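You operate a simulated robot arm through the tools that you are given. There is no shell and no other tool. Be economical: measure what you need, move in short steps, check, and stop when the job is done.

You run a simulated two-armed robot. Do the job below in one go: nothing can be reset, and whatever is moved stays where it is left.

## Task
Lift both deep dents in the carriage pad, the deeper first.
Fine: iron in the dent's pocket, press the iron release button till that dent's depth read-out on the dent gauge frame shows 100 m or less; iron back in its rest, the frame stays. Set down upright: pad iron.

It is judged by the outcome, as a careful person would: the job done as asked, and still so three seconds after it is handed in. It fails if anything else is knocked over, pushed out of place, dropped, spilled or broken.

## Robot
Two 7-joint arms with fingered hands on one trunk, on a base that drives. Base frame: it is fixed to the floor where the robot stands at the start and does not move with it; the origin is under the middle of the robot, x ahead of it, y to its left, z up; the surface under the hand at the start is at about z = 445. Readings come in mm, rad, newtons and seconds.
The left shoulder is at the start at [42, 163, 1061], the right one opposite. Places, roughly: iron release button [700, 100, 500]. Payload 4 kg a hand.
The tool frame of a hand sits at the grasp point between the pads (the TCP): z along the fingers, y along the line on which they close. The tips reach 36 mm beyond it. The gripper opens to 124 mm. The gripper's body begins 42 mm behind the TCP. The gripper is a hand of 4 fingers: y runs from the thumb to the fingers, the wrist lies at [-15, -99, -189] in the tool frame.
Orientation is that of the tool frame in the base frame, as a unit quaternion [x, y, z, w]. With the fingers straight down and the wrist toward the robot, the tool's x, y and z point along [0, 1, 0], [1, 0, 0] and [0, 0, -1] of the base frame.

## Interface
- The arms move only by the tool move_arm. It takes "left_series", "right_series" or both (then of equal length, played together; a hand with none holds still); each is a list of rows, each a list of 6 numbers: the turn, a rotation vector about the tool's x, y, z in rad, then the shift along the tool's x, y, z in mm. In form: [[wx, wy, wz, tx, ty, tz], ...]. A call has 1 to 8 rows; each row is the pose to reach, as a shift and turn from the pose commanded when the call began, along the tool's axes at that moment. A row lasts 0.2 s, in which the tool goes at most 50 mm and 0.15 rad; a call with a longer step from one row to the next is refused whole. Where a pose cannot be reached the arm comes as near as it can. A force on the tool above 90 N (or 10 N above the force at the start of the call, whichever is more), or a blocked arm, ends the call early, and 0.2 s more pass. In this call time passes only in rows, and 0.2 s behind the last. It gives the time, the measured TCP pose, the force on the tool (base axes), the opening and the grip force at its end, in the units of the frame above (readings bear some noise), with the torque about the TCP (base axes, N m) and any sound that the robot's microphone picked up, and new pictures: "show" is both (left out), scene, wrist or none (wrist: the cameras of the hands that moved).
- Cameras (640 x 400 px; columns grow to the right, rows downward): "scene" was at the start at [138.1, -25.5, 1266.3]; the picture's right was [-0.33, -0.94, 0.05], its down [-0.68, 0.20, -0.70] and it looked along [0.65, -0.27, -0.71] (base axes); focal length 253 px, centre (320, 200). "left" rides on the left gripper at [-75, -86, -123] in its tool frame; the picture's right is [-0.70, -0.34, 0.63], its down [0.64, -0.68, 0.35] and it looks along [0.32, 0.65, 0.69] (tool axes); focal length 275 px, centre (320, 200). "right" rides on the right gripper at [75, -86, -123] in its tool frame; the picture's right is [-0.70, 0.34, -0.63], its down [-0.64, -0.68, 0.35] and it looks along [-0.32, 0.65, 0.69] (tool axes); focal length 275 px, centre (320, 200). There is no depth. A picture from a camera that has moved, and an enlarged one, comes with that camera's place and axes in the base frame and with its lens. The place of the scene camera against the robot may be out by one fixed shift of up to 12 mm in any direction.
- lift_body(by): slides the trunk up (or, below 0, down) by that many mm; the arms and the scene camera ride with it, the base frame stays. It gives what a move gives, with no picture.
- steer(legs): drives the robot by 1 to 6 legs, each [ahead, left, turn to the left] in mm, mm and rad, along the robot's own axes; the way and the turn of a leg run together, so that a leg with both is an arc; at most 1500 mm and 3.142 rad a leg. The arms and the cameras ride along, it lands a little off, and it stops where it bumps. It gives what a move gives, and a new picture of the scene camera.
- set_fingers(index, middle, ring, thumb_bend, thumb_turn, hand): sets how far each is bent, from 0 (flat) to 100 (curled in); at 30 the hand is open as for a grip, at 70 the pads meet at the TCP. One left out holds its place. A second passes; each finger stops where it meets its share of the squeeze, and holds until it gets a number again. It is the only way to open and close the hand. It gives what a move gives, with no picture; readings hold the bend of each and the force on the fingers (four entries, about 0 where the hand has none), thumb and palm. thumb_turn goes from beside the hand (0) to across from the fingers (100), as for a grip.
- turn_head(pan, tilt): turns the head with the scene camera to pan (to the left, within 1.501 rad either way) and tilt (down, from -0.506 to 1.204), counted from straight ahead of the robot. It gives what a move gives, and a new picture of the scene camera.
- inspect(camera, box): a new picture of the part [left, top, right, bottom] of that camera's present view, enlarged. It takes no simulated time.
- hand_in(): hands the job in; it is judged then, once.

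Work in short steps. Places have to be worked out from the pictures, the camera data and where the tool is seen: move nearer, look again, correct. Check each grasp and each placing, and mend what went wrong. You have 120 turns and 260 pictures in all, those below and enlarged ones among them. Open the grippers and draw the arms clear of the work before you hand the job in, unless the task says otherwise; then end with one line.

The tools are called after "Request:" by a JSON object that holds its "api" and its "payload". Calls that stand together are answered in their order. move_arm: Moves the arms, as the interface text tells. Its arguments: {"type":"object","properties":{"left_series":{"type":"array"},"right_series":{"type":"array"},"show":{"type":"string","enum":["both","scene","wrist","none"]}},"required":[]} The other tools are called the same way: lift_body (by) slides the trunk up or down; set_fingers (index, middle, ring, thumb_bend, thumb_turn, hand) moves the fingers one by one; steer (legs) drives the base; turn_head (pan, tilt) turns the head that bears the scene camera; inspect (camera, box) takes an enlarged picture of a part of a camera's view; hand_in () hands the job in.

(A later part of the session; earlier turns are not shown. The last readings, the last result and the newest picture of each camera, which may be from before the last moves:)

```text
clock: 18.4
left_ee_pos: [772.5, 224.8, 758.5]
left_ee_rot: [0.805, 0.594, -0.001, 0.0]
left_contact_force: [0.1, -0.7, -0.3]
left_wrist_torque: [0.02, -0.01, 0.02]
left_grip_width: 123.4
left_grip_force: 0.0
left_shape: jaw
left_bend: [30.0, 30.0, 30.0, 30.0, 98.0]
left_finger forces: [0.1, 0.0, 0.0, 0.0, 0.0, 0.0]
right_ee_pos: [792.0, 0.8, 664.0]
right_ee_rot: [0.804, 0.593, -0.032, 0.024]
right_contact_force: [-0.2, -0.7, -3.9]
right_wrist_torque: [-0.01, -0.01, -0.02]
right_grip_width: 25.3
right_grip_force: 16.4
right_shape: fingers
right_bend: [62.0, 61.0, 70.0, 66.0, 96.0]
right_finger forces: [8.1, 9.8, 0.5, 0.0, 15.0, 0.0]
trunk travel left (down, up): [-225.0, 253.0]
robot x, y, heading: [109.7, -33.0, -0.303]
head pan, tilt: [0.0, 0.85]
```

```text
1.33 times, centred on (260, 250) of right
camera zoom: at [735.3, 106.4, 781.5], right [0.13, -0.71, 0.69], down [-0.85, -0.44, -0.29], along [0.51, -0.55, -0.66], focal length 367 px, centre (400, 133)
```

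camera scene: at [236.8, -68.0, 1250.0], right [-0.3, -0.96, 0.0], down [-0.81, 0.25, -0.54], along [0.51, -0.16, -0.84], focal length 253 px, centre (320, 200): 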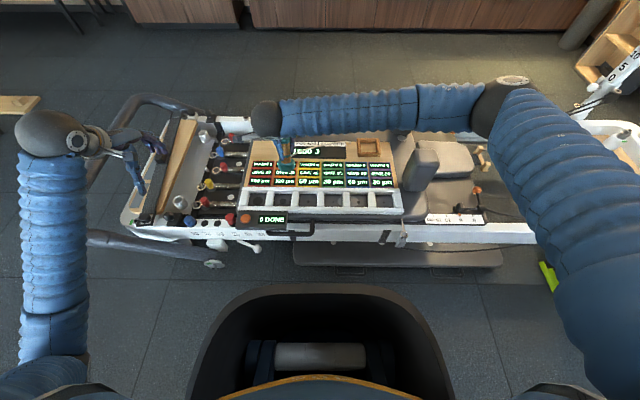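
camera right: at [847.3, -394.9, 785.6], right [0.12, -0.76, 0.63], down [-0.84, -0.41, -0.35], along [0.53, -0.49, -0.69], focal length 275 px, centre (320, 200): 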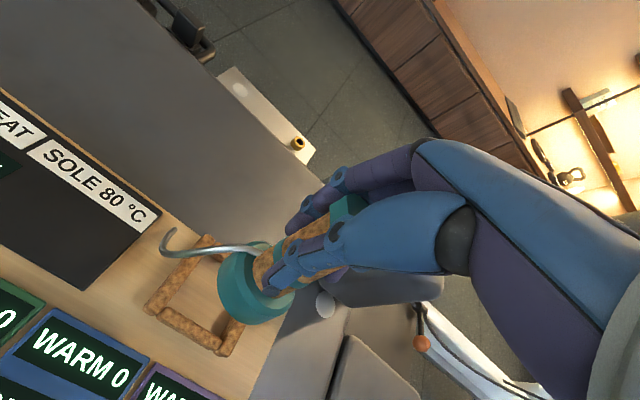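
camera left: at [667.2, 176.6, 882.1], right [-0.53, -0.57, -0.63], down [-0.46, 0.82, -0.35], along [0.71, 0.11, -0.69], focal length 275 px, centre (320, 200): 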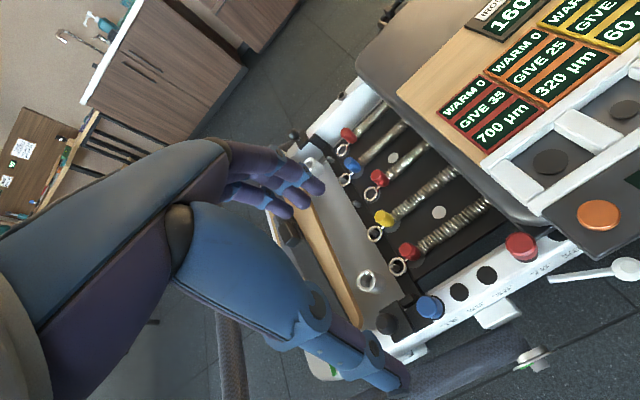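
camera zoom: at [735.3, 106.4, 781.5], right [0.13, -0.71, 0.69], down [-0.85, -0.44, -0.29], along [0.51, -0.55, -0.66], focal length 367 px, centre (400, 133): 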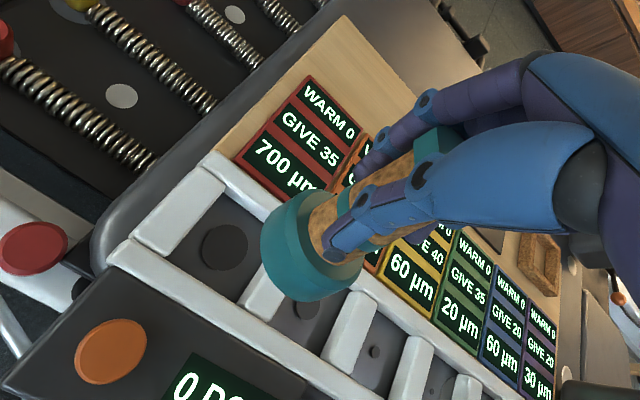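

Both cameras agree the iron's base is almost straight above pocket 1, and the thin line is the iron's cord. I lower it to about 50 mm above the pad and check again.

Request:
{"api": "move_arm", "payload": {"right_series": [[0, 0, 0, 2, 0, 25], [0, 0, 0, 4, 0, 54]], "show": "none"}}

Request:
{"api": "inspect", "payload": {"camera": "left", "box": [400, 0, 640, 260]}}

Request:
{"api": "inspect", "payload": {"camera": "scene", "box": [220, 130, 320, 220]}}

Request:
{"api": "inspect", "payload": {"camera": "right", "box": [100, 100, 420, 400]}}

```text
clock: 19.0
left_ee_pos: [773.3, 224.6, 759.0]
left_ee_rot: [0.805, 0.594, 0.0, -0.001]
left_contact_force: [-0.5, -0.1, 0.2]
left_wrist_torque: [-0.01, -0.04, 0.02]
left_grip_width: 123.9
left_grip_force: 0.2
left_shape: jaw
left_bend: [30.0, 30.0, 30.0, 30.0, 98.0]
left_finger forces: [0.0, 0.1, 0.0, 0.0, 0.1, 0.1]
right_ee_pos: [791.8, 1.1, 609.0]
right_ee_rot: [0.804, 0.593, -0.032, 0.023]
right_contact_force: [1.0, -0.8, -4.3]
right_wrist_torque: [0.02, -0.02, -0.02]
right_grip_width: 25.0
right_grip_force: 17.2
right_shape: fingers
right_bend: [62.0, 61.0, 70.0, 66.0, 96.0]
right_finger forces: [8.1, 9.8, 0.4, 0.1, 14.9, 0.0]
trunk travel left (down, up): [-225.0, 253.0]
robot x, y, heading: [109.6, -33.9, -0.299]
head pan, tilt: [0.0, 0.85]
```

```text
1.54 times, centred on (520, 130) of left
camera zoom: at [667.7, 176.5, 881.6], right [-0.53, -0.57, -0.63], down [-0.46, 0.82, -0.34], along [0.71, 0.11, -0.69], focal length 424 px, centre (12, 308)
```

zoom: 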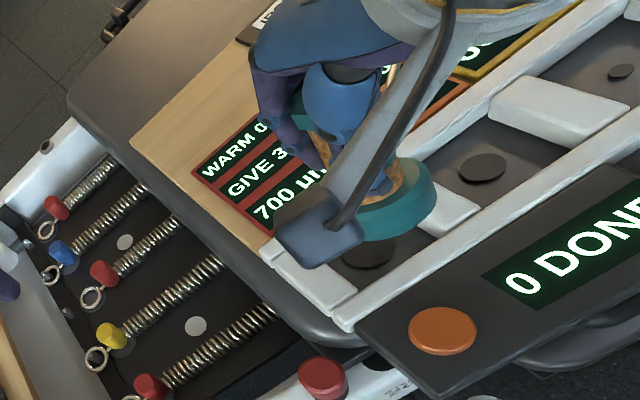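

```text
4.44 times, centred on (270, 175) of scene
camera zoom: at [237.2, -68.7, 1249.8], right [-0.29, -0.96, 0.0], down [-0.81, 0.25, -0.54], along [0.51, -0.16, -0.84], focal length 1125 px, centre (542, 311)
```

zoom: 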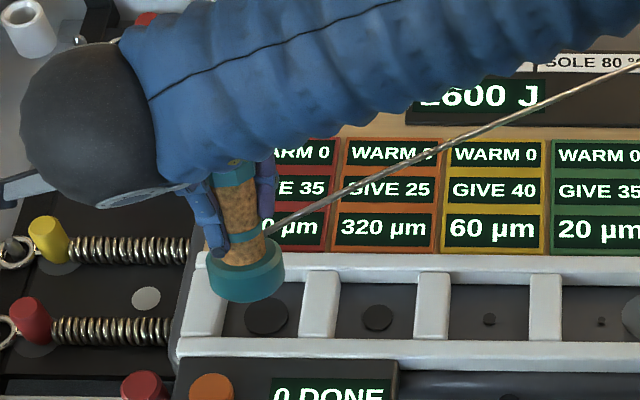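

```text
1.33 times, centred on (260, 250) of right
camera zoom: at [734.5, 107.2, 725.1], right [0.13, -0.71, 0.69], down [-0.85, -0.44, -0.29], along [0.51, -0.54, -0.67], focal length 367 px, centre (400, 133)
```

zoom: 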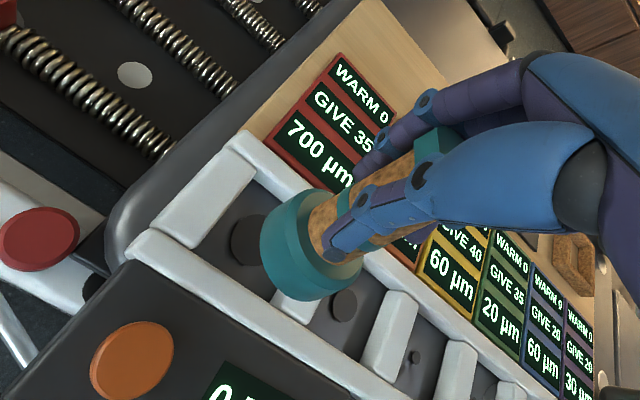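

The base is level, about 4 mm left of the dent centre. I correct that and go down 30 mm more.

Request:
{"api": "move_arm", "payload": {"right_series": [[0, 0, 0, -2, 0, 15], [0, 0, 0, -2, 0, 30]], "show": "none"}}

Request:
{"api": "inspect", "payload": {"camera": "left", "box": [460, 80, 640, 200]}}

Request:
{"api": "inspect", "payload": {"camera": "scene", "box": [220, 130, 320, 220]}}

Request:
{"api": "inspect", "payload": {"camera": "right", "box": [160, 160, 400, 360]}}

```text
clock: 19.6
left_ee_pos: [773.0, 225.1, 759.7]
left_ee_rot: [0.804, 0.594, 0.0, -0.001]
left_contact_force: [-0.3, 0.3, -0.3]
left_wrist_torque: [-0.01, -0.02, -0.01]
left_grip_width: 123.9
left_grip_force: 0.1
left_shape: jaw
left_bend: [30.0, 30.0, 30.0, 30.0, 98.0]
left_finger forces: [0.1, 0.1, 0.0, 0.0, 0.0, 0.0]
right_ee_pos: [790.0, -3.8, 578.5]
right_ee_rot: [0.804, 0.594, -0.032, 0.023]
right_contact_force: [0.3, 0.9, -4.5]
right_wrist_torque: [0.04, -0.01, 0.0]
right_grip_width: 25.1
right_grip_force: 16.7
right_shape: fingers
right_bend: [62.0, 61.0, 70.0, 66.0, 96.0]
right_finger forces: [8.0, 9.8, 0.5, 0.0, 14.9, 0.1]
trunk travel left (down, up): [-225.0, 253.0]
robot x, y, heading: [111.2, -32.8, -0.298]
head pan, tilt: [0.0, 0.85]
```

```text
3.33 times, centred on (550, 140) of left
camera zoom: at [667.6, 176.7, 881.8], right [-0.53, -0.57, -0.63], down [-0.46, 0.82, -0.35], along [0.71, 0.11, -0.69], focal length 918 px, centre (-447, 400)
```

zoom: 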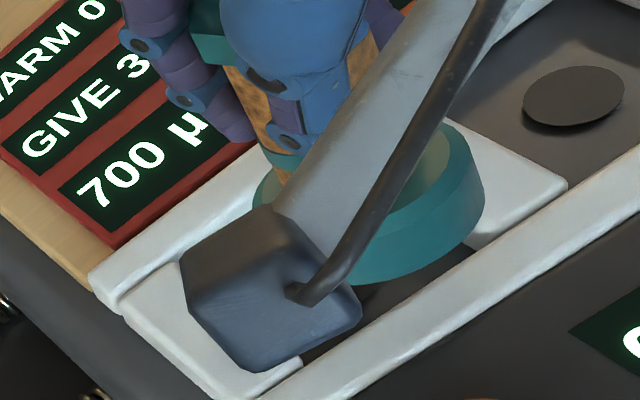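

```text
4.44 times, centred on (270, 175) of scene
camera zoom: at [237.0, -68.4, 1249.9], right [-0.29, -0.96, 0.0], down [-0.81, 0.25, -0.54], along [0.51, -0.16, -0.84], focal length 1125 px, centre (542, 311)
```

zoom: 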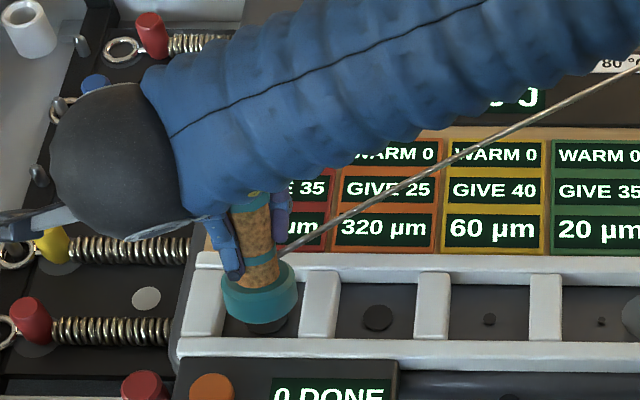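

```text
2.00 times, centred on (280, 260) of right
camera zoom: at [732.2, 102.9, 695.8], right [0.13, -0.71, 0.69], down [-0.85, -0.44, -0.29], along [0.51, -0.54, -0.67], focal length 551 px, centre (400, 80)
```

zoom: 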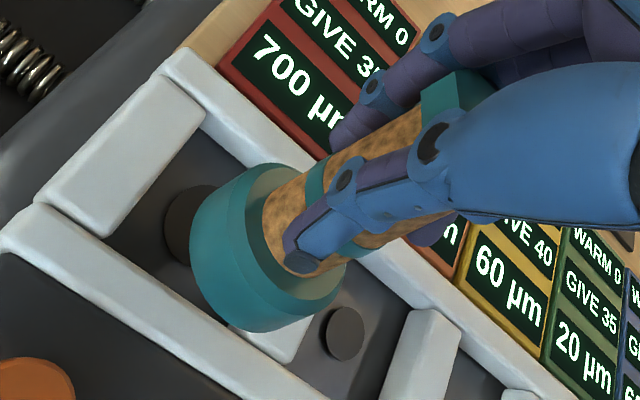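

The base is centred on the dent to within a couple of mm. I go down in small steps to contact.

Request:
{"api": "move_arm", "payload": {"right_series": [[0, 0, 0, 1, 1, 8], [0, 0, 0, 1, 1, 15], [0, 0, 0, 2, 1, 22]], "show": "none"}}

Request:
{"api": "inspect", "payload": {"camera": "scene", "box": [220, 130, 320, 220]}}

Request:
{"api": "inspect", "payload": {"camera": "right", "box": [160, 160, 400, 360]}}

```text
clock: 20.4
left_ee_pos: [772.5, 223.9, 759.9]
left_ee_rot: [0.805, 0.593, 0.0, -0.001]
left_contact_force: [-0.4, 0.0, -0.6]
left_wrist_torque: [-0.01, 0.02, 0.0]
left_grip_width: 123.7
left_grip_force: 0.0
left_shape: jaw
left_bend: [30.0, 30.0, 30.0, 30.0, 98.0]
left_finger forces: [0.0, 0.0, 0.0, 0.1, 0.0, 0.0]
right_ee_pos: [790.3, -4.5, 556.8]
right_ee_rot: [0.804, 0.593, -0.033, 0.024]
right_contact_force: [0.3, 0.5, -5.0]
right_wrist_torque: [0.02, -0.02, 0.0]
right_grip_width: 25.3
right_grip_force: 17.0
right_shape: fingers
right_bend: [62.0, 61.0, 70.0, 66.0, 96.0]
right_finger forces: [8.0, 9.8, 0.5, 0.1, 14.8, 0.0]
trunk travel left (down, up): [-225.0, 253.0]
robot x, y, heading: [112.1, -36.1, -0.301]
head pan, tilt: [0.0, 0.85]
```

```text
4.44 times, centred on (270, 175) of scene
camera zoom: at [237.0, -68.5, 1249.9], right [-0.29, -0.96, 0.0], down [-0.81, 0.25, -0.54], along [0.51, -0.16, -0.84], focal length 1125 px, centre (542, 311)
```

zoom: 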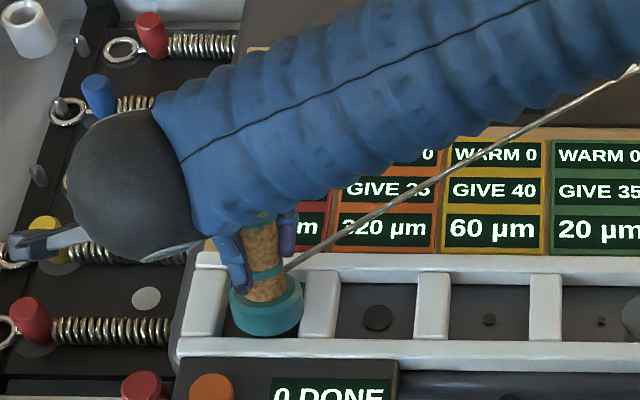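

```text
2.00 times, centred on (280, 260) of right
camera zoom: at [733.7, 101.5, 673.1], right [0.13, -0.71, 0.69], down [-0.85, -0.44, -0.29], along [0.51, -0.54, -0.67], focal length 551 px, centre (400, 80)
```

zoom: 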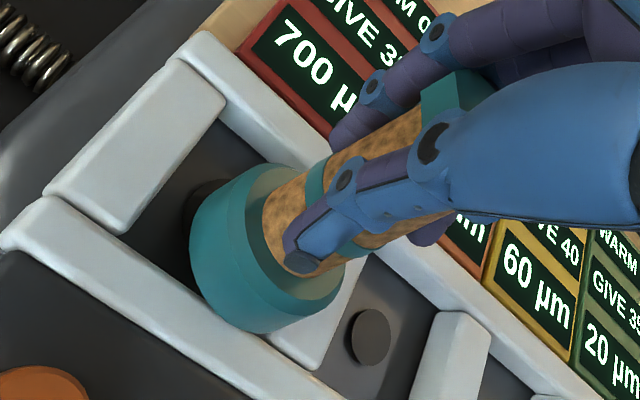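

Base looks slightly to the right in the pocket; I nudge 2 mm left and lower to contact.

Request:
{"api": "move_arm", "payload": {"right_series": [[0, 0, 0, 2, 0, 1], [0, 0, 0, 3, 0, 5], [0, 0, 0, 3, 0, 9], [0, 0, 0, 3, 0, 12]], "show": "none"}}

Request:
{"api": "inspect", "payload": {"camera": "scene", "box": [220, 130, 320, 220]}}

Request:
{"api": "inspect", "payload": {"camera": "right", "box": [160, 160, 400, 360]}}

```text
clock: 21.4
left_ee_pos: [772.8, 224.1, 760.9]
left_ee_rot: [0.804, 0.594, 0.0, -0.001]
left_contact_force: [-0.3, 0.6, 0.8]
left_wrist_torque: [-0.02, 0.01, -0.02]
left_grip_width: 123.6
left_grip_force: 0.0
left_shape: jaw
left_bend: [30.0, 30.0, 30.0, 30.0, 98.0]
left_finger forces: [0.0, 0.0, 0.0, 0.0, 0.0, 0.0]
right_ee_pos: [792.2, -3.3, 544.9]
right_ee_rot: [0.804, 0.593, -0.032, 0.024]
right_contact_force: [4.5, 1.3, 3.9]
right_wrist_torque: [0.09, -0.14, -0.01]
right_grip_width: 24.2
right_grip_force: 18.2
right_shape: fingers
right_bend: [61.0, 61.0, 70.0, 67.0, 96.0]
right_finger forces: [9.8, 10.3, 0.1, 0.0, 16.6, 0.1]
trunk travel left (down, up): [-225.0, 253.0]
robot x, y, heading: [113.5, -35.0, -0.304]
head pan, tilt: [0.0, 0.85]
```

```text
4.44 times, centred on (270, 175) of scene
camera zoom: at [236.8, -68.5, 1250.0], right [-0.29, -0.96, 0.0], down [-0.81, 0.25, -0.54], along [0.51, -0.16, -0.84], focal length 1125 px, centre (542, 311)
```

zoom: 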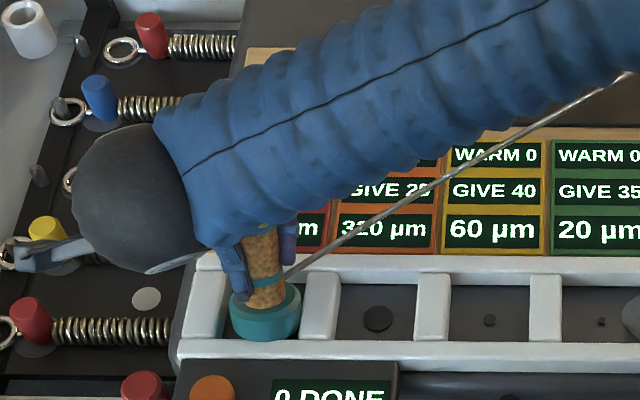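

```text
2.00 times, centred on (280, 260) of right
camera zoom: at [734.8, 103.2, 660.7], right [0.13, -0.71, 0.69], down [-0.85, -0.44, -0.29], along [0.51, -0.54, -0.66], focal length 551 px, centre (400, 80)
```

zoom: 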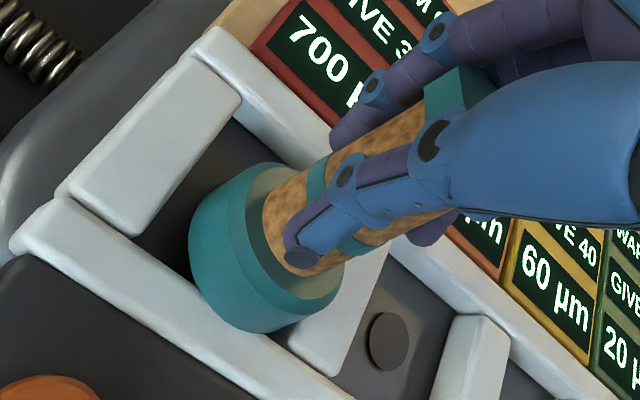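

The iron now rests on the floor of the pocket with a small sideways load. I relieve that and open the fingers gently.

Request:
{"api": "move_arm", "payload": {"right_series": [[0, 0, 0, 0, 2, 1]], "show": "none"}}

Request:
{"api": "set_fingers", "payload": {"hand": "right", "index": 54, "middle": 54, "ring": 54, "thumb_bend": 56}}

Request:
{"api": "inspect", "payload": {"camera": "scene", "box": [220, 130, 320, 220]}}

Request:
{"api": "inspect", "payload": {"camera": "right", "box": [160, 160, 400, 360]}}

```text
clock: 21.8
left_ee_pos: [773.7, 224.7, 760.2]
left_ee_rot: [0.804, 0.594, 0.0, 0.0]
left_contact_force: [0.3, 0.7, 0.1]
left_wrist_torque: [-0.04, 0.0, 0.01]
left_grip_width: 123.8
left_grip_force: 0.1
left_shape: jaw
left_bend: [30.0, 30.0, 30.0, 30.0, 98.0]
left_finger forces: [0.0, 0.0, 0.0, 0.0, 0.0, 0.0]
right_ee_pos: [794.3, -4.3, 542.5]
right_ee_rot: [0.804, 0.593, -0.031, 0.023]
right_contact_force: [6.0, 3.6, 5.0]
right_wrist_torque: [0.2, -0.06, -0.02]
right_grip_width: 24.3
right_grip_force: 18.4
right_shape: fingers
right_bend: [61.0, 61.0, 70.0, 67.0, 96.0]
right_finger forces: [9.4, 9.3, 0.0, 0.1, 17.2, 0.0]
trunk travel left (down, up): [-225.0, 253.0]
robot x, y, heading: [110.5, -32.3, -0.298]
head pan, tilt: [0.0, 0.85]
```

```text
clock: 22.8
left_ee_pos: [772.3, 224.4, 760.5]
left_ee_rot: [0.804, 0.594, -0.001, 0.0]
left_contact_force: [-0.2, -0.3, 0.1]
left_wrist_torque: [-0.01, 0.0, 0.0]
left_grip_width: 123.6
left_grip_force: 0.1
left_shape: jaw
left_bend: [30.0, 30.0, 30.0, 30.0, 98.0]
left_finger forces: [0.0, 0.0, 0.0, 0.0, 0.0, 0.0]
right_ee_pos: [792.5, -5.3, 542.2]
right_ee_rot: [0.804, 0.593, -0.033, 0.024]
right_contact_force: [0.2, -0.8, 1.2]
right_wrist_torque: [-0.01, 0.01, 0.0]
right_grip_width: 46.8
right_grip_force: 0.1
right_shape: fingers
right_bend: [54.0, 54.0, 54.0, 56.0, 97.0]
right_finger forces: [0.2, 0.2, 0.1, 0.0, 0.1, 0.0]
trunk travel left (down, up): [-225.0, 253.0]
robot x, y, heading: [111.1, -32.1, -0.306]
head pan, tilt: [0.0, 0.85]
```

```text
4.44 times, centred on (270, 175) of scene
camera zoom: at [236.6, -68.5, 1250.0], right [-0.29, -0.96, 0.0], down [-0.81, 0.25, -0.54], along [0.51, -0.16, -0.84], focal length 1125 px, centre (542, 311)
```

zoom: 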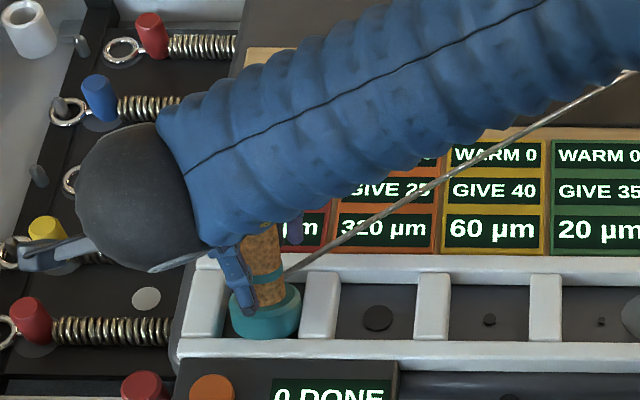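

```text
2.00 times, centred on (280, 260) of right
camera zoom: at [736.1, 101.7, 659.0], right [0.13, -0.71, 0.69], down [-0.85, -0.44, -0.29], along [0.51, -0.54, -0.66], focal length 551 px, centre (400, 80)
```

zoom: 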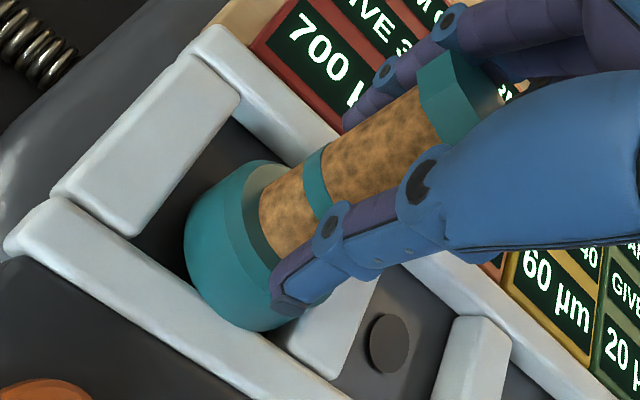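

The iron stands freely in pocket 1. I open the right hand fully, rise clear and withdraw to the right.

Request:
{"api": "set_fingers", "payload": {"hand": "right", "index": 30, "middle": 30, "ring": 30, "thumb_bend": 30}}

Request:
{"api": "move_arm", "payload": {"right_series": [[0, 0, 0, -2, 0, -30], [0, 0, 0, -6, 0, -70], [0, 0, 0, -10, 0, -115], [0, 0, 0, -40, 0, -140], [0, 0, 0, -90, 0, -140], [0, 0, 0, -140, 0, -135], [0, 0, 0, -190, 0, -130], [0, 0, 0, -238, 0, -125]]}}

Request:
{"api": "inspect", "payload": {"camera": "scene", "box": [200, 120, 360, 230]}}

Request:
{"api": "inspect", "payload": {"camera": "left", "box": [400, 40, 640, 260]}}

```text
clock: 23.8
left_ee_pos: [772.7, 224.3, 759.6]
left_ee_rot: [0.805, 0.593, 0.0, -0.001]
left_contact_force: [-0.7, -0.4, -0.1]
left_wrist_torque: [0.03, 0.02, 0.0]
left_grip_width: 124.0
left_grip_force: 0.1
left_shape: jaw
left_bend: [30.0, 30.0, 30.0, 30.0, 98.0]
left_finger forces: [0.1, 0.1, 0.1, 0.1, 0.1, 0.0]
right_ee_pos: [792.5, -4.7, 541.3]
right_ee_rot: [0.804, 0.594, -0.032, 0.023]
right_contact_force: [-0.3, 0.5, 0.1]
right_wrist_torque: [0.0, 0.01, 0.0]
right_grip_width: 123.1
right_grip_force: 0.1
right_shape: fingers
right_bend: [30.0, 30.0, 30.0, 30.0, 97.0]
right_finger forces: [0.1, 0.0, 0.1, 0.0, 0.0, 0.0]
trunk travel left (down, up): [-225.0, 253.0]
robot x, y, heading: [112.2, -30.2, -0.301]
head pan, tilt: [0.0, 0.85]
```

```text
refused: row 6 steps farther than a row can; nothing moved
```

```text
3.64 times, centred on (280, 175) of scene
camera zoom: at [236.6, -68.5, 1250.0], right [-0.29, -0.96, 0.0], down [-0.81, 0.25, -0.54], along [0.51, -0.16, -0.84], focal length 921 px, centre (466, 291)
```

zoom: 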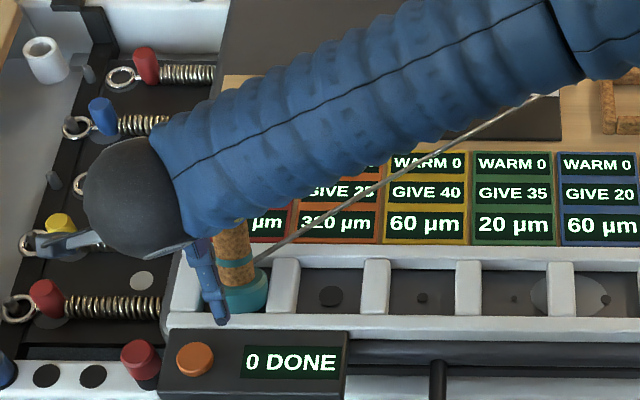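

```text
1.82 times, centred on (520, 150) of left
camera zoom: at [667.4, 176.7, 882.0], right [-0.53, -0.57, -0.63], down [-0.46, 0.82, -0.35], along [0.71, 0.11, -0.69], focal length 500 px, centre (-44, 291)
```

zoom: 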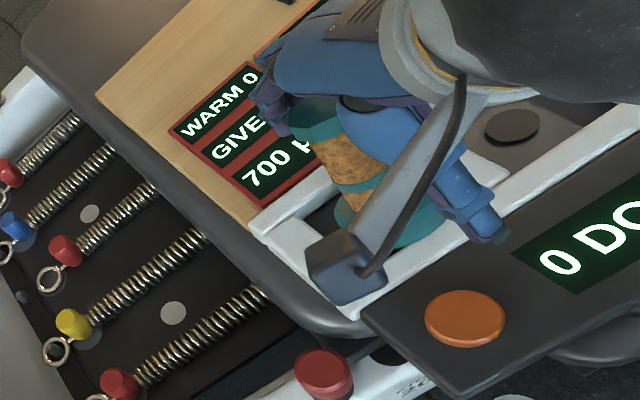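

A step was too long, so I repeat with smaller rows; the cord is low and to the right, clear of the fingers.

Request:
{"api": "move_arm", "payload": {"right_series": [[0, 0, 0, -2, 0, -30], [0, 0, 0, -6, 0, -70], [0, 0, 0, -10, 0, -115], [0, 0, 0, -40, 0, -145], [0, 0, 0, -85, 0, -145], [0, 0, 0, -130, 0, -145], [0, 0, 0, -175, 0, -140], [0, 0, 0, -220, 0, -135]]}}

Request:
{"api": "inspect", "payload": {"camera": "scene", "box": [200, 120, 360, 230]}}

Request:
{"api": "inspect", "payload": {"camera": "left", "box": [400, 40, 640, 260]}}

```text
clock: 25.6
left_ee_pos: [771.9, 224.8, 761.8]
left_ee_rot: [0.804, 0.594, -0.001, 0.0]
left_contact_force: [0.5, -1.5, 0.1]
left_wrist_torque: [-0.02, 0.01, -0.01]
left_grip_width: 123.6
left_grip_force: 0.0
left_shape: jaw
left_bend: [30.0, 30.0, 30.0, 30.0, 98.0]
left_finger forces: [0.1, 0.0, 0.0, 0.0, 0.1, 0.1]
right_ee_pos: [729.0, -201.2, 697.5]
right_ee_rot: [0.803, 0.595, -0.032, 0.024]
right_contact_force: [-0.3, -1.2, 0.7]
right_wrist_torque: [0.01, 0.01, 0.03]
right_grip_width: 123.2
right_grip_force: 0.1
right_shape: fingers
right_bend: [30.0, 30.0, 30.0, 30.0, 97.0]
right_finger forces: [0.0, 0.1, 0.0, 0.0, 0.0, 0.0]
trunk travel left (down, up): [-225.0, 253.0]
robot x, y, heading: [109.1, -32.0, -0.294]
head pan, tilt: [0.0, 0.85]
camera scene: at [236.2, -69.3, 1250.0], right [-0.29, -0.96, 0.0], down [-0.81, 0.25, -0.54], along [0.51, -0.16, -0.84], focal length 253 px, centre (320, 200)
camera right: at [672.1, -94.9, 813.9], right [0.13, -0.71, 0.69], down [-0.85, -0.44, -0.29], along [0.51, -0.54, -0.67], focal length 275 px, centre (320, 200)
```

scene: 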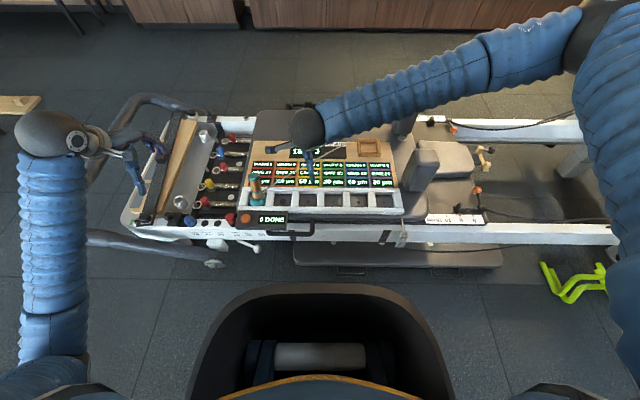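
right: 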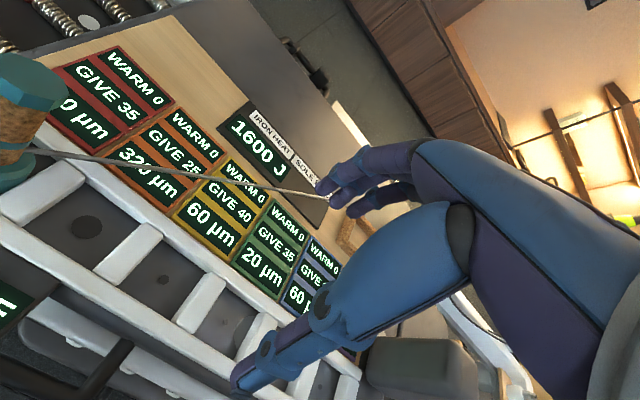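

```text
3.64 times, centred on (280, 175) of scene
camera zoom: at [236.2, -69.3, 1250.0], right [-0.29, -0.96, 0.0], down [-0.81, 0.25, -0.54], along [0.51, -0.16, -0.84], focal length 921 px, centre (466, 291)
```

zoom: 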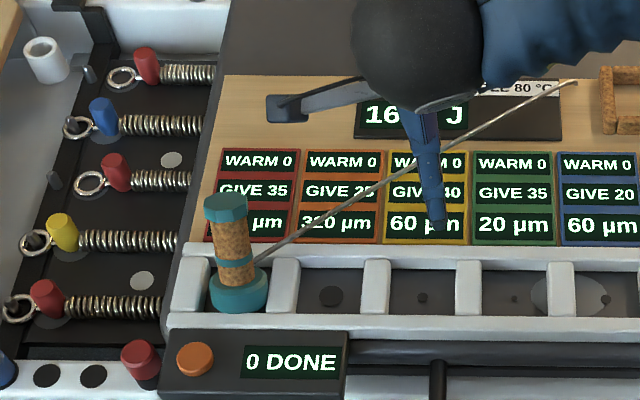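

```text
1.82 times, centred on (520, 150) of left
camera zoom: at [666.8, 176.5, 882.4], right [-0.53, -0.57, -0.63], down [-0.46, 0.82, -0.34], along [0.71, 0.11, -0.69], focal length 500 px, centre (-44, 291)
```

zoom: 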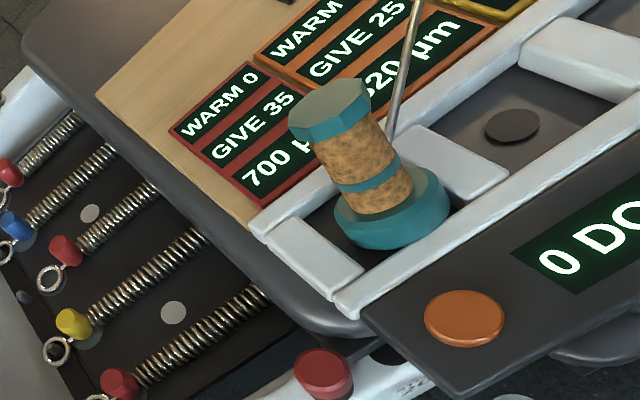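

The iron stands upright in pocket 1. Next the left hand closes to a blunt point and goes above the orange button, at about local (661, 260).

Request:
{"api": "set_fingers", "payload": {"hand": "left", "index": 70, "middle": 70, "ring": 70, "thumb_bend": 70}}

Request:
{"api": "move_arm", "payload": {"left_series": [[0, 0, 0, -40, -3, 20], [0, 0, 0, -80, -6, 40], [0, 0, 0, -120, -9, 60], [0, 0, 0, -155, -11, 85], [0, 0, 0, -182, -11, 115], [0, 0, 0, -182, -11, 150]]}}

Request:
{"api": "inspect", "payload": {"camera": "scene", "box": [200, 140, 320, 240]}}

Request:
{"api": "inspect", "payload": {"camera": "left", "box": [240, 100, 560, 340]}}

```text
clock: 26.6
left_ee_pos: [771.0, 223.6, 759.2]
left_ee_rot: [0.805, 0.593, 0.0, -0.001]
left_contact_force: [-0.5, 0.4, -0.7]
left_wrist_torque: [0.03, 0.01, 0.02]
left_grip_width: 1.4
left_grip_force: 0.1
left_shape: fingers
left_bend: [70.0, 70.0, 70.0, 70.0, 98.0]
left_finger forces: [0.0, 0.0, 0.0, 0.0, 0.0, 0.0]
right_ee_pos: [730.9, -201.1, 696.7]
right_ee_rot: [0.804, 0.593, -0.032, 0.024]
right_contact_force: [0.8, -0.2, 0.0]
right_wrist_torque: [0.01, 0.01, 0.01]
right_grip_width: 123.2
right_grip_force: 0.0
right_shape: fingers
right_bend: [30.0, 30.0, 30.0, 30.0, 97.0]
right_finger forces: [0.0, 0.0, 0.0, 0.1, 0.0, 0.1]
trunk travel left (down, up): [-225.0, 253.0]
robot x, y, heading: [109.4, -34.3, -0.299]
head pan, tilt: [0.0, 0.85]
```

```text
clock: 28.0
left_ee_pos: [703.2, 55.9, 603.8]
left_ee_rot: [0.805, 0.593, -0.001, 0.0]
left_contact_force: [1.4, -0.4, 0.2]
left_wrist_torque: [0.02, -0.04, 0.01]
left_grip_width: 1.0
left_grip_force: 0.0
left_shape: fingers
left_bend: [70.0, 70.0, 70.0, 70.0, 98.0]
left_finger forces: [0.1, 0.0, 0.0, 0.0, 0.0, 0.0]
right_ee_pos: [730.8, -200.2, 696.9]
right_ee_rot: [0.804, 0.593, -0.033, 0.024]
right_contact_force: [-0.4, -0.8, -0.4]
right_wrist_torque: [-0.01, 0.0, -0.04]
right_grip_width: 123.1
right_grip_force: 0.0
right_shape: fingers
right_bend: [30.0, 30.0, 30.0, 30.0, 97.0]
right_finger forces: [0.1, 0.0, 0.0, 0.0, 0.1, 0.0]
trunk travel left (down, up): [-225.0, 253.0]
robot x, y, heading: [112.2, -32.3, -0.302]
head pan, tilt: [0.0, 0.85]
camera scene: at [236.6, -68.5, 1250.0], right [-0.3, -0.96, 0.0], down [-0.81, 0.25, -0.54], along [0.51, -0.16, -0.84], focal length 253 px, centre (320, 200)
camera left: at [598.5, 7.6, 726.5], right [-0.53, -0.57, -0.63], down [-0.46, 0.82, -0.35], along [0.71, 0.11, -0.69], focal length 275 px, centre (320, 200)
```

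scene: 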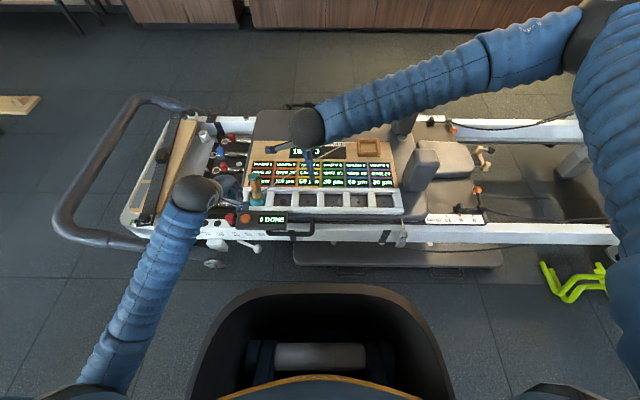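
left: 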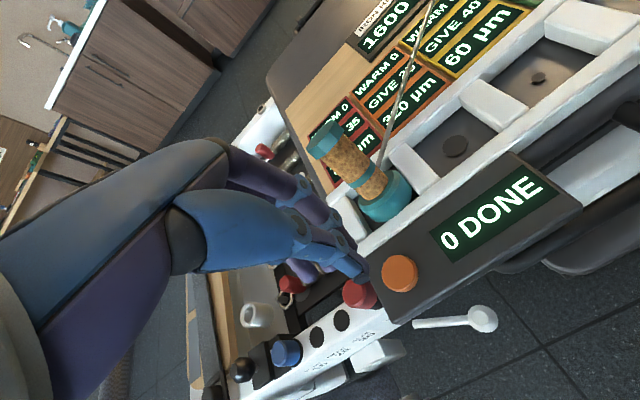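

```text
4.00 times, centred on (260, 190) of scene
camera zoom: at [236.6, -68.5, 1250.0], right [-0.3, -0.96, 0.0], down [-0.81, 0.25, -0.54], along [0.51, -0.16, -0.84], focal length 1013 px, centre (560, 240)
```

zoom: 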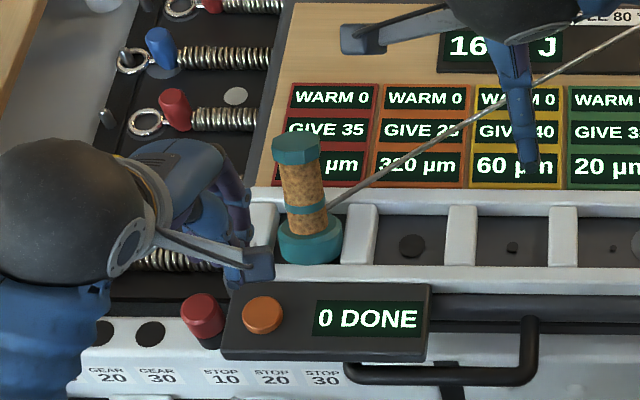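

```text
1.67 times, centred on (400, 220) of left
camera zoom: at [598.5, 7.6, 726.5], right [-0.53, -0.57, -0.63], down [-0.46, 0.82, -0.35], along [0.71, 0.11, -0.69], focal length 459 px, centre (187, 167)
```

zoom: 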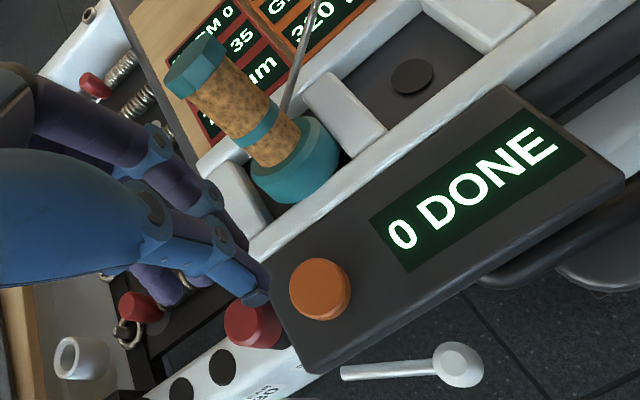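

The hand is nearly above the button; the tips need about 4 mm right and 8 mm forward. I shift and go down to just above it.

Request:
{"api": "move_arm", "payload": {"left_series": [[0, 0, 0, -4, 8, 20], [0, 0, 0, -4, 8, 45]], "show": "none"}}

Request:
{"api": "inspect", "payload": {"camera": "scene", "box": [200, 140, 320, 240]}}

Request:
{"api": "inspect", "payload": {"camera": "left", "box": [240, 100, 560, 340]}}

```text
clock: 28.6
left_ee_pos: [711.4, 48.0, 561.5]
left_ee_rot: [0.805, 0.594, 0.0, -0.001]
left_contact_force: [-0.8, -0.4, -0.1]
left_wrist_torque: [0.02, -0.04, 0.05]
left_grip_width: 1.5
left_grip_force: 0.1
left_shape: fingers
left_bend: [70.0, 70.0, 70.0, 70.0, 98.0]
left_finger forces: [0.0, 0.0, 0.0, 0.0, 0.0, 0.1]
right_ee_pos: [730.5, -201.9, 696.9]
right_ee_rot: [0.804, 0.594, -0.032, 0.024]
right_contact_force: [-0.2, -0.1, 1.0]
right_wrist_torque: [0.04, -0.04, 0.01]
right_grip_width: 123.2
right_grip_force: 0.1
right_shape: fingers
right_bend: [30.0, 30.0, 30.0, 30.0, 97.0]
right_finger forces: [0.0, 0.0, 0.0, 0.0, 0.0, 0.1]
trunk travel left (down, up): [-225.0, 253.0]
robot x, y, heading: [109.8, -32.9, -0.303]
head pan, tilt: [0.0, 0.85]
```

```text
4.00 times, centred on (260, 190) of scene
camera zoom: at [236.5, -68.6, 1250.0], right [-0.29, -0.96, 0.0], down [-0.81, 0.25, -0.54], along [0.51, -0.16, -0.84], focal length 1013 px, centre (560, 240)
```

zoom: 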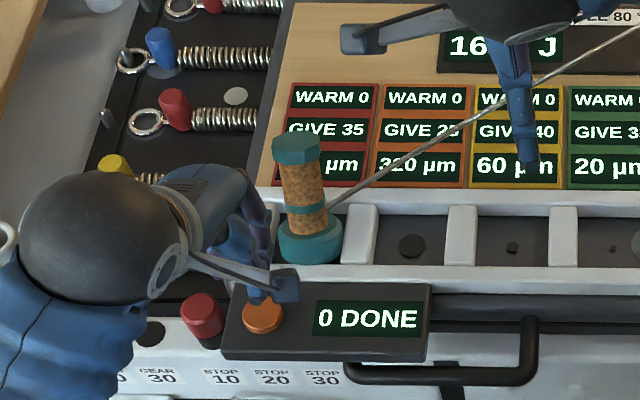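

```text
1.67 times, centred on (400, 220) of left
camera zoom: at [606.5, 0.5, 683.7], right [-0.53, -0.57, -0.63], down [-0.46, 0.82, -0.35], along [0.71, 0.11, -0.69], focal length 459 px, centre (187, 167)
```

zoom: 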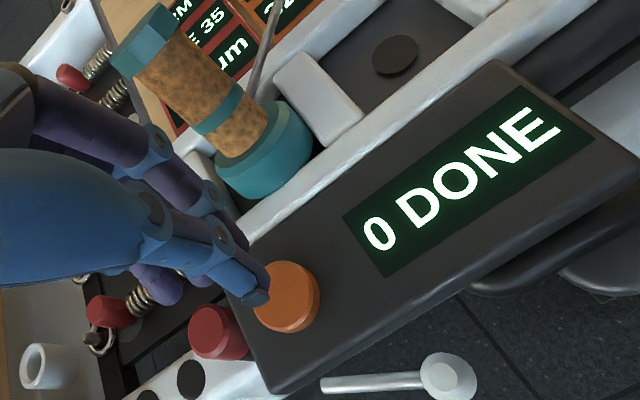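

The tips are in line with the button. I descend in small steps until contact.

Request:
{"api": "move_arm", "payload": {"left_series": [[0, 0, 0, 0, 0, 10], [0, 0, 0, 0, 0, 18], [0, 0, 0, 0, 0, 26]], "show": "none"}}

Request:
{"api": "inspect", "payload": {"camera": "left", "box": [240, 100, 560, 340]}}

Request:
{"api": "inspect", "payload": {"camera": "scene", "box": [200, 140, 320, 240]}}

```text
clock: 29.4
left_ee_pos: [710.9, 48.3, 536.4]
left_ee_rot: [0.805, 0.594, -0.001, -0.001]
left_contact_force: [-0.1, -0.6, -0.3]
left_wrist_torque: [-0.01, -0.01, 0.01]
left_grip_width: 1.0
left_grip_force: 0.0
left_shape: fingers
left_bend: [70.0, 70.0, 70.0, 70.0, 98.0]
left_finger forces: [0.1, 0.1, 0.0, 0.1, 0.0, 0.0]
right_ee_pos: [730.2, -201.2, 696.1]
right_ee_rot: [0.804, 0.593, -0.033, 0.024]
right_contact_force: [-0.3, 0.2, -0.8]
right_wrist_torque: [-0.01, 0.01, 0.01]
right_grip_width: 123.1
right_grip_force: 0.0
right_shape: fingers
right_bend: [30.0, 30.0, 30.0, 30.0, 97.0]
right_finger forces: [0.0, 0.0, 0.0, 0.0, 0.0, 0.1]
trunk travel left (down, up): [-225.0, 253.0]
robot x, y, heading: [113.7, -35.4, -0.298]
head pan, tilt: [0.0, 0.85]
```

```text
1.67 times, centred on (400, 220) of left
camera zoom: at [605.9, 0.9, 658.2], right [-0.53, -0.57, -0.63], down [-0.46, 0.82, -0.34], along [0.71, 0.11, -0.69], focal length 459 px, centre (187, 167)
```

zoom: 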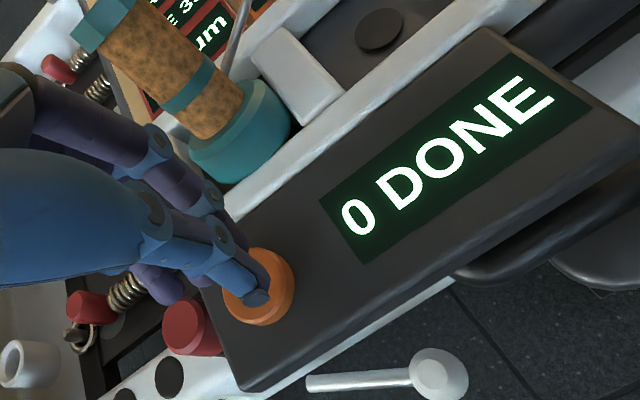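

```text
4.00 times, centred on (260, 190) of scene
camera zoom: at [236.6, -68.7, 1250.0], right [-0.29, -0.96, 0.0], down [-0.81, 0.25, -0.54], along [0.51, -0.16, -0.84], focal length 1013 px, centre (560, 240)
```

zoom: 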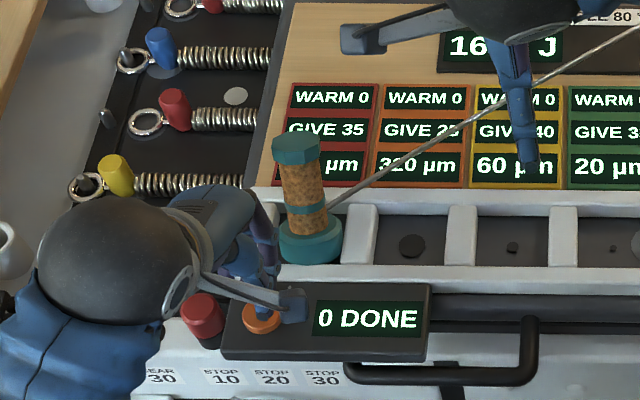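

The tip is centred just above the button. I press in small steps and come straight back up.

Request:
{"api": "move_arm", "payload": {"left_series": [[0, 0, 0, 0, 0, 5], [0, 0, 0, 0, 0, 9], [0, 0, 0, 0, 0, 13]], "show": "none"}}

Request:
{"api": "inspect", "payload": {"camera": "scene", "box": [220, 130, 320, 220]}}

```text
clock: 30.2
left_ee_pos: [711.2, 49.5, 524.8]
left_ee_rot: [0.804, 0.594, 0.0, 0.0]
left_contact_force: [-0.4, 1.1, -0.7]
left_wrist_torque: [0.03, 0.0, -0.01]
left_grip_width: 1.4
left_grip_force: 0.1
left_shape: fingers
left_bend: [70.0, 70.0, 70.0, 70.0, 98.0]
left_finger forces: [0.0, 0.0, 0.0, 0.0, 0.1, 0.0]
right_ee_pos: [730.5, -200.7, 697.2]
right_ee_rot: [0.803, 0.594, -0.032, 0.024]
right_contact_force: [-0.9, -0.3, -0.2]
right_wrist_torque: [0.01, 0.04, -0.01]
right_grip_width: 122.8
right_grip_force: 0.2
right_shape: fingers
right_bend: [30.0, 30.0, 30.0, 30.0, 97.0]
right_finger forces: [0.0, 0.0, 0.1, 0.0, 0.1, 0.0]
trunk travel left (down, up): [-225.0, 253.0]
robot x, y, heading: [111.8, -36.5, -0.296]
head pan, tilt: [0.0, 0.85]
```

```text
4.44 times, centred on (270, 175) of scene
camera zoom: at [236.6, -68.7, 1250.0], right [-0.29, -0.96, 0.0], down [-0.81, 0.25, -0.54], along [0.51, -0.16, -0.84], focal length 1125 px, centre (542, 311)
```

zoom: 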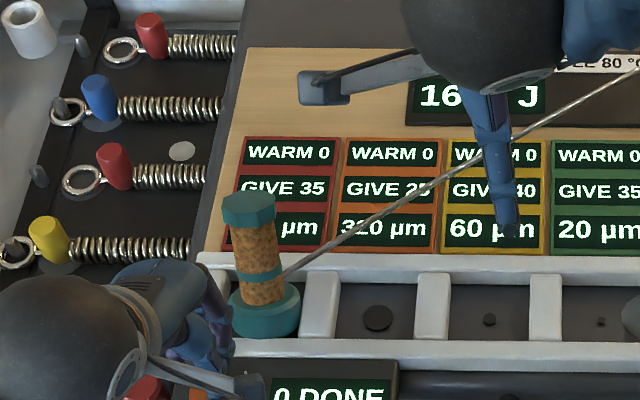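

No contact yet. I continue down in small steps and move the right hand aside so the heat read-out is visible.

Request:
{"api": "move_arm", "payload": {"left_series": [[0, 0, 0, 0, 0, 4], [0, 0, 0, 0, 0, 7], [0, 0, 0, 0, 0, 10]], "right_series": [[0, 0, 0, -45, 0, 0], [0, 0, 0, -90, 0, 0], [0, 0, 0, -135, 0, 0]], "show": "none"}}

Request:
{"api": "inspect", "payload": {"camera": "scene", "box": [210, 120, 370, 230]}}

```text
clock: 31.0
left_ee_pos: [711.3, 48.4, 515.8]
left_ee_rot: [0.804, 0.594, 0.0, 0.0]
left_contact_force: [-0.1, -0.7, 1.1]
left_wrist_torque: [0.03, -0.02, 0.02]
left_grip_width: 0.9
left_grip_force: 0.3
left_shape: fingers
left_bend: [70.0, 70.0, 70.0, 70.0, 98.0]
left_finger forces: [0.1, 0.0, 0.1, 0.1, 0.9, 0.0]
right_ee_pos: [692.9, -331.4, 708.6]
right_ee_rot: [0.803, 0.594, -0.031, 0.024]
right_contact_force: [-0.3, 0.4, 0.1]
right_wrist_torque: [0.03, 0.01, 0.03]
right_grip_width: 123.1
right_grip_force: 0.1
right_shape: fingers
right_bend: [30.0, 30.0, 30.0, 30.0, 98.0]
right_finger forces: [0.0, 0.0, 0.0, 0.0, 0.0, 0.0]
trunk travel left (down, up): [-225.0, 253.0]
robot x, y, heading: [108.4, -32.9, -0.298]
head pan, tilt: [0.0, 0.85]
```

```text
3.64 times, centred on (290, 175) of scene
camera zoom: at [236.0, -69.4, 1250.0], right [-0.29, -0.96, 0.0], down [-0.81, 0.25, -0.54], along [0.51, -0.16, -0.84], focal length 921 px, centre (429, 291)
```

zoom: 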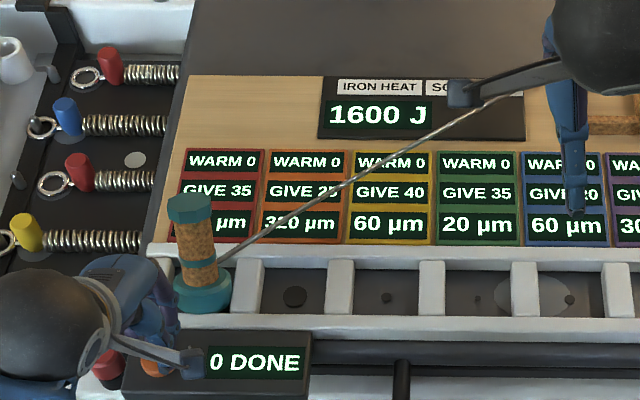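

Contact just begins (0.9 N on the thumb). I press a few mm more, then return to this height.

Request:
{"api": "move_arm", "payload": {"left_series": [[0, 0, 0, 0, 0, 3], [0, 0, 0, 0, 0, 5]], "show": "none"}}

Request:
{"api": "inspect", "payload": {"camera": "scene", "box": [210, 120, 370, 230]}}

```text
clock: 31.6
left_ee_pos: [711.3, 47.6, 510.6]
left_ee_rot: [0.805, 0.594, 0.001, 0.0]
left_contact_force: [-0.6, 0.9, 3.6]
left_wrist_torque: [0.03, 0.0, 0.03]
left_grip_width: 0.6
left_grip_force: 2.0
left_shape: fingers
left_bend: [70.0, 70.0, 70.0, 70.0, 98.0]
left_finger forces: [1.2, 0.1, 0.1, 0.0, 2.4, 0.1]
right_ee_pos: [691.7, -332.7, 709.3]
right_ee_rot: [0.804, 0.593, -0.033, 0.024]
right_contact_force: [0.4, 0.4, 0.8]
right_wrist_torque: [-0.01, 0.0, -0.02]
right_grip_width: 123.2
right_grip_force: 0.1
right_shape: fingers
right_bend: [30.0, 30.0, 30.0, 30.0, 98.0]
right_finger forces: [0.0, 0.0, 0.1, 0.0, 0.0, 0.0]
trunk travel left (down, up): [-225.0, 253.0]
robot x, y, heading: [110.6, -35.3, -0.3]
head pan, tilt: [0.0, 0.85]
heard: click
```

```text
3.64 times, centred on (290, 175) of scene
camera zoom: at [236.2, -68.7, 1250.1], right [-0.3, -0.96, 0.0], down [-0.81, 0.25, -0.54], along [0.51, -0.16, -0.84], focal length 921 px, centre (429, 291)
```

zoom: 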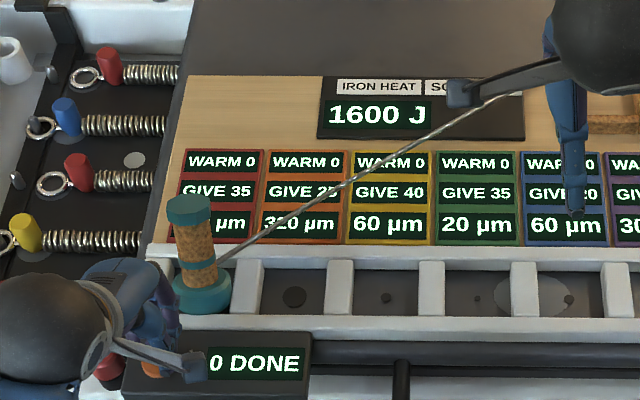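

A click was heard. I release and look at the read-outs.

Request:
{"api": "move_arm", "payload": {"left_series": [[0, 0, 0, 0, 0, -5], [0, 0, 0, 0, 0, -9], [0, 0, 0, 0, 0, -9]], "show": "none"}}

Request:
{"api": "inspect", "payload": {"camera": "scene", "box": [210, 120, 370, 230]}}

Request:
{"api": "inspect", "payload": {"camera": "left", "box": [240, 0, 560, 240]}}

Request:
{"api": "inspect", "payload": {"camera": "right", "box": [0, 0, 320, 240]}}

```text
clock: 32.4
left_ee_pos: [712.7, 49.8, 518.9]
left_ee_rot: [0.804, 0.594, 0.0, 0.0]
left_contact_force: [-0.5, 0.5, 0.2]
left_wrist_torque: [0.02, 0.0, 0.0]
left_grip_width: 1.2
left_grip_force: 0.0
left_shape: fingers
left_bend: [70.0, 70.0, 70.0, 70.0, 97.0]
left_finger forces: [0.0, 0.0, 0.0, 0.1, 0.0, 0.0]
right_ee_pos: [692.7, -332.6, 708.5]
right_ee_rot: [0.804, 0.593, -0.032, 0.024]
right_contact_force: [0.4, 0.8, -0.4]
right_wrist_torque: [-0.01, -0.02, -0.03]
right_grip_width: 123.1
right_grip_force: 0.0
right_shape: fingers
right_bend: [30.0, 30.0, 30.0, 30.0, 98.0]
right_finger forces: [0.0, 0.0, 0.0, 0.1, 0.0, 0.0]
trunk travel left (down, up): [-225.0, 253.0]
robot x, y, heading: [110.5, -35.5, -0.299]
head pan, tilt: [0.0, 0.85]
```

```text
3.64 times, centred on (290, 175) of scene
camera zoom: at [236.5, -68.8, 1250.0], right [-0.29, -0.96, 0.0], down [-0.81, 0.25, -0.54], along [0.51, -0.16, -0.84], focal length 921 px, centre (429, 291)
```

zoom: 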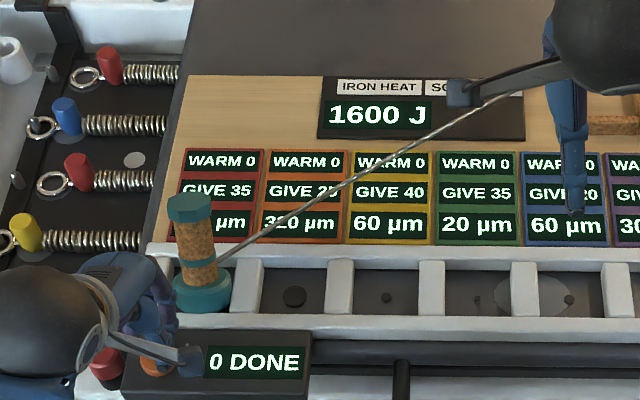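

```text
1.67 times, centred on (400, 120) of left
camera zoom: at [606.7, 1.7, 640.7], right [-0.53, -0.57, -0.63], down [-0.46, 0.82, -0.34], along [0.71, 0.11, -0.69], focal length 459 px, centre (187, 333)
```

zoom: 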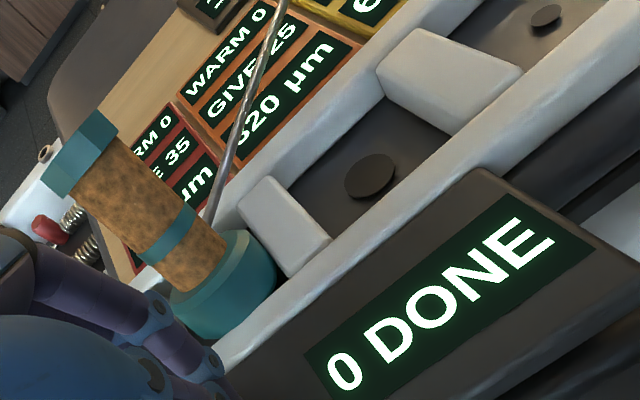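

```text
1.67 times, centred on (160, 120) of right
camera zoom: at [634.3, -226.1, 824.8], right [0.13, -0.71, 0.69], down [-0.85, -0.44, -0.29], along [0.51, -0.54, -0.66], focal length 459 px, centre (587, 333)
```

zoom: 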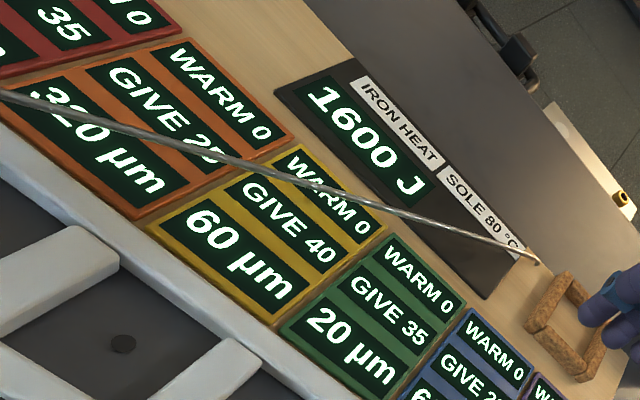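

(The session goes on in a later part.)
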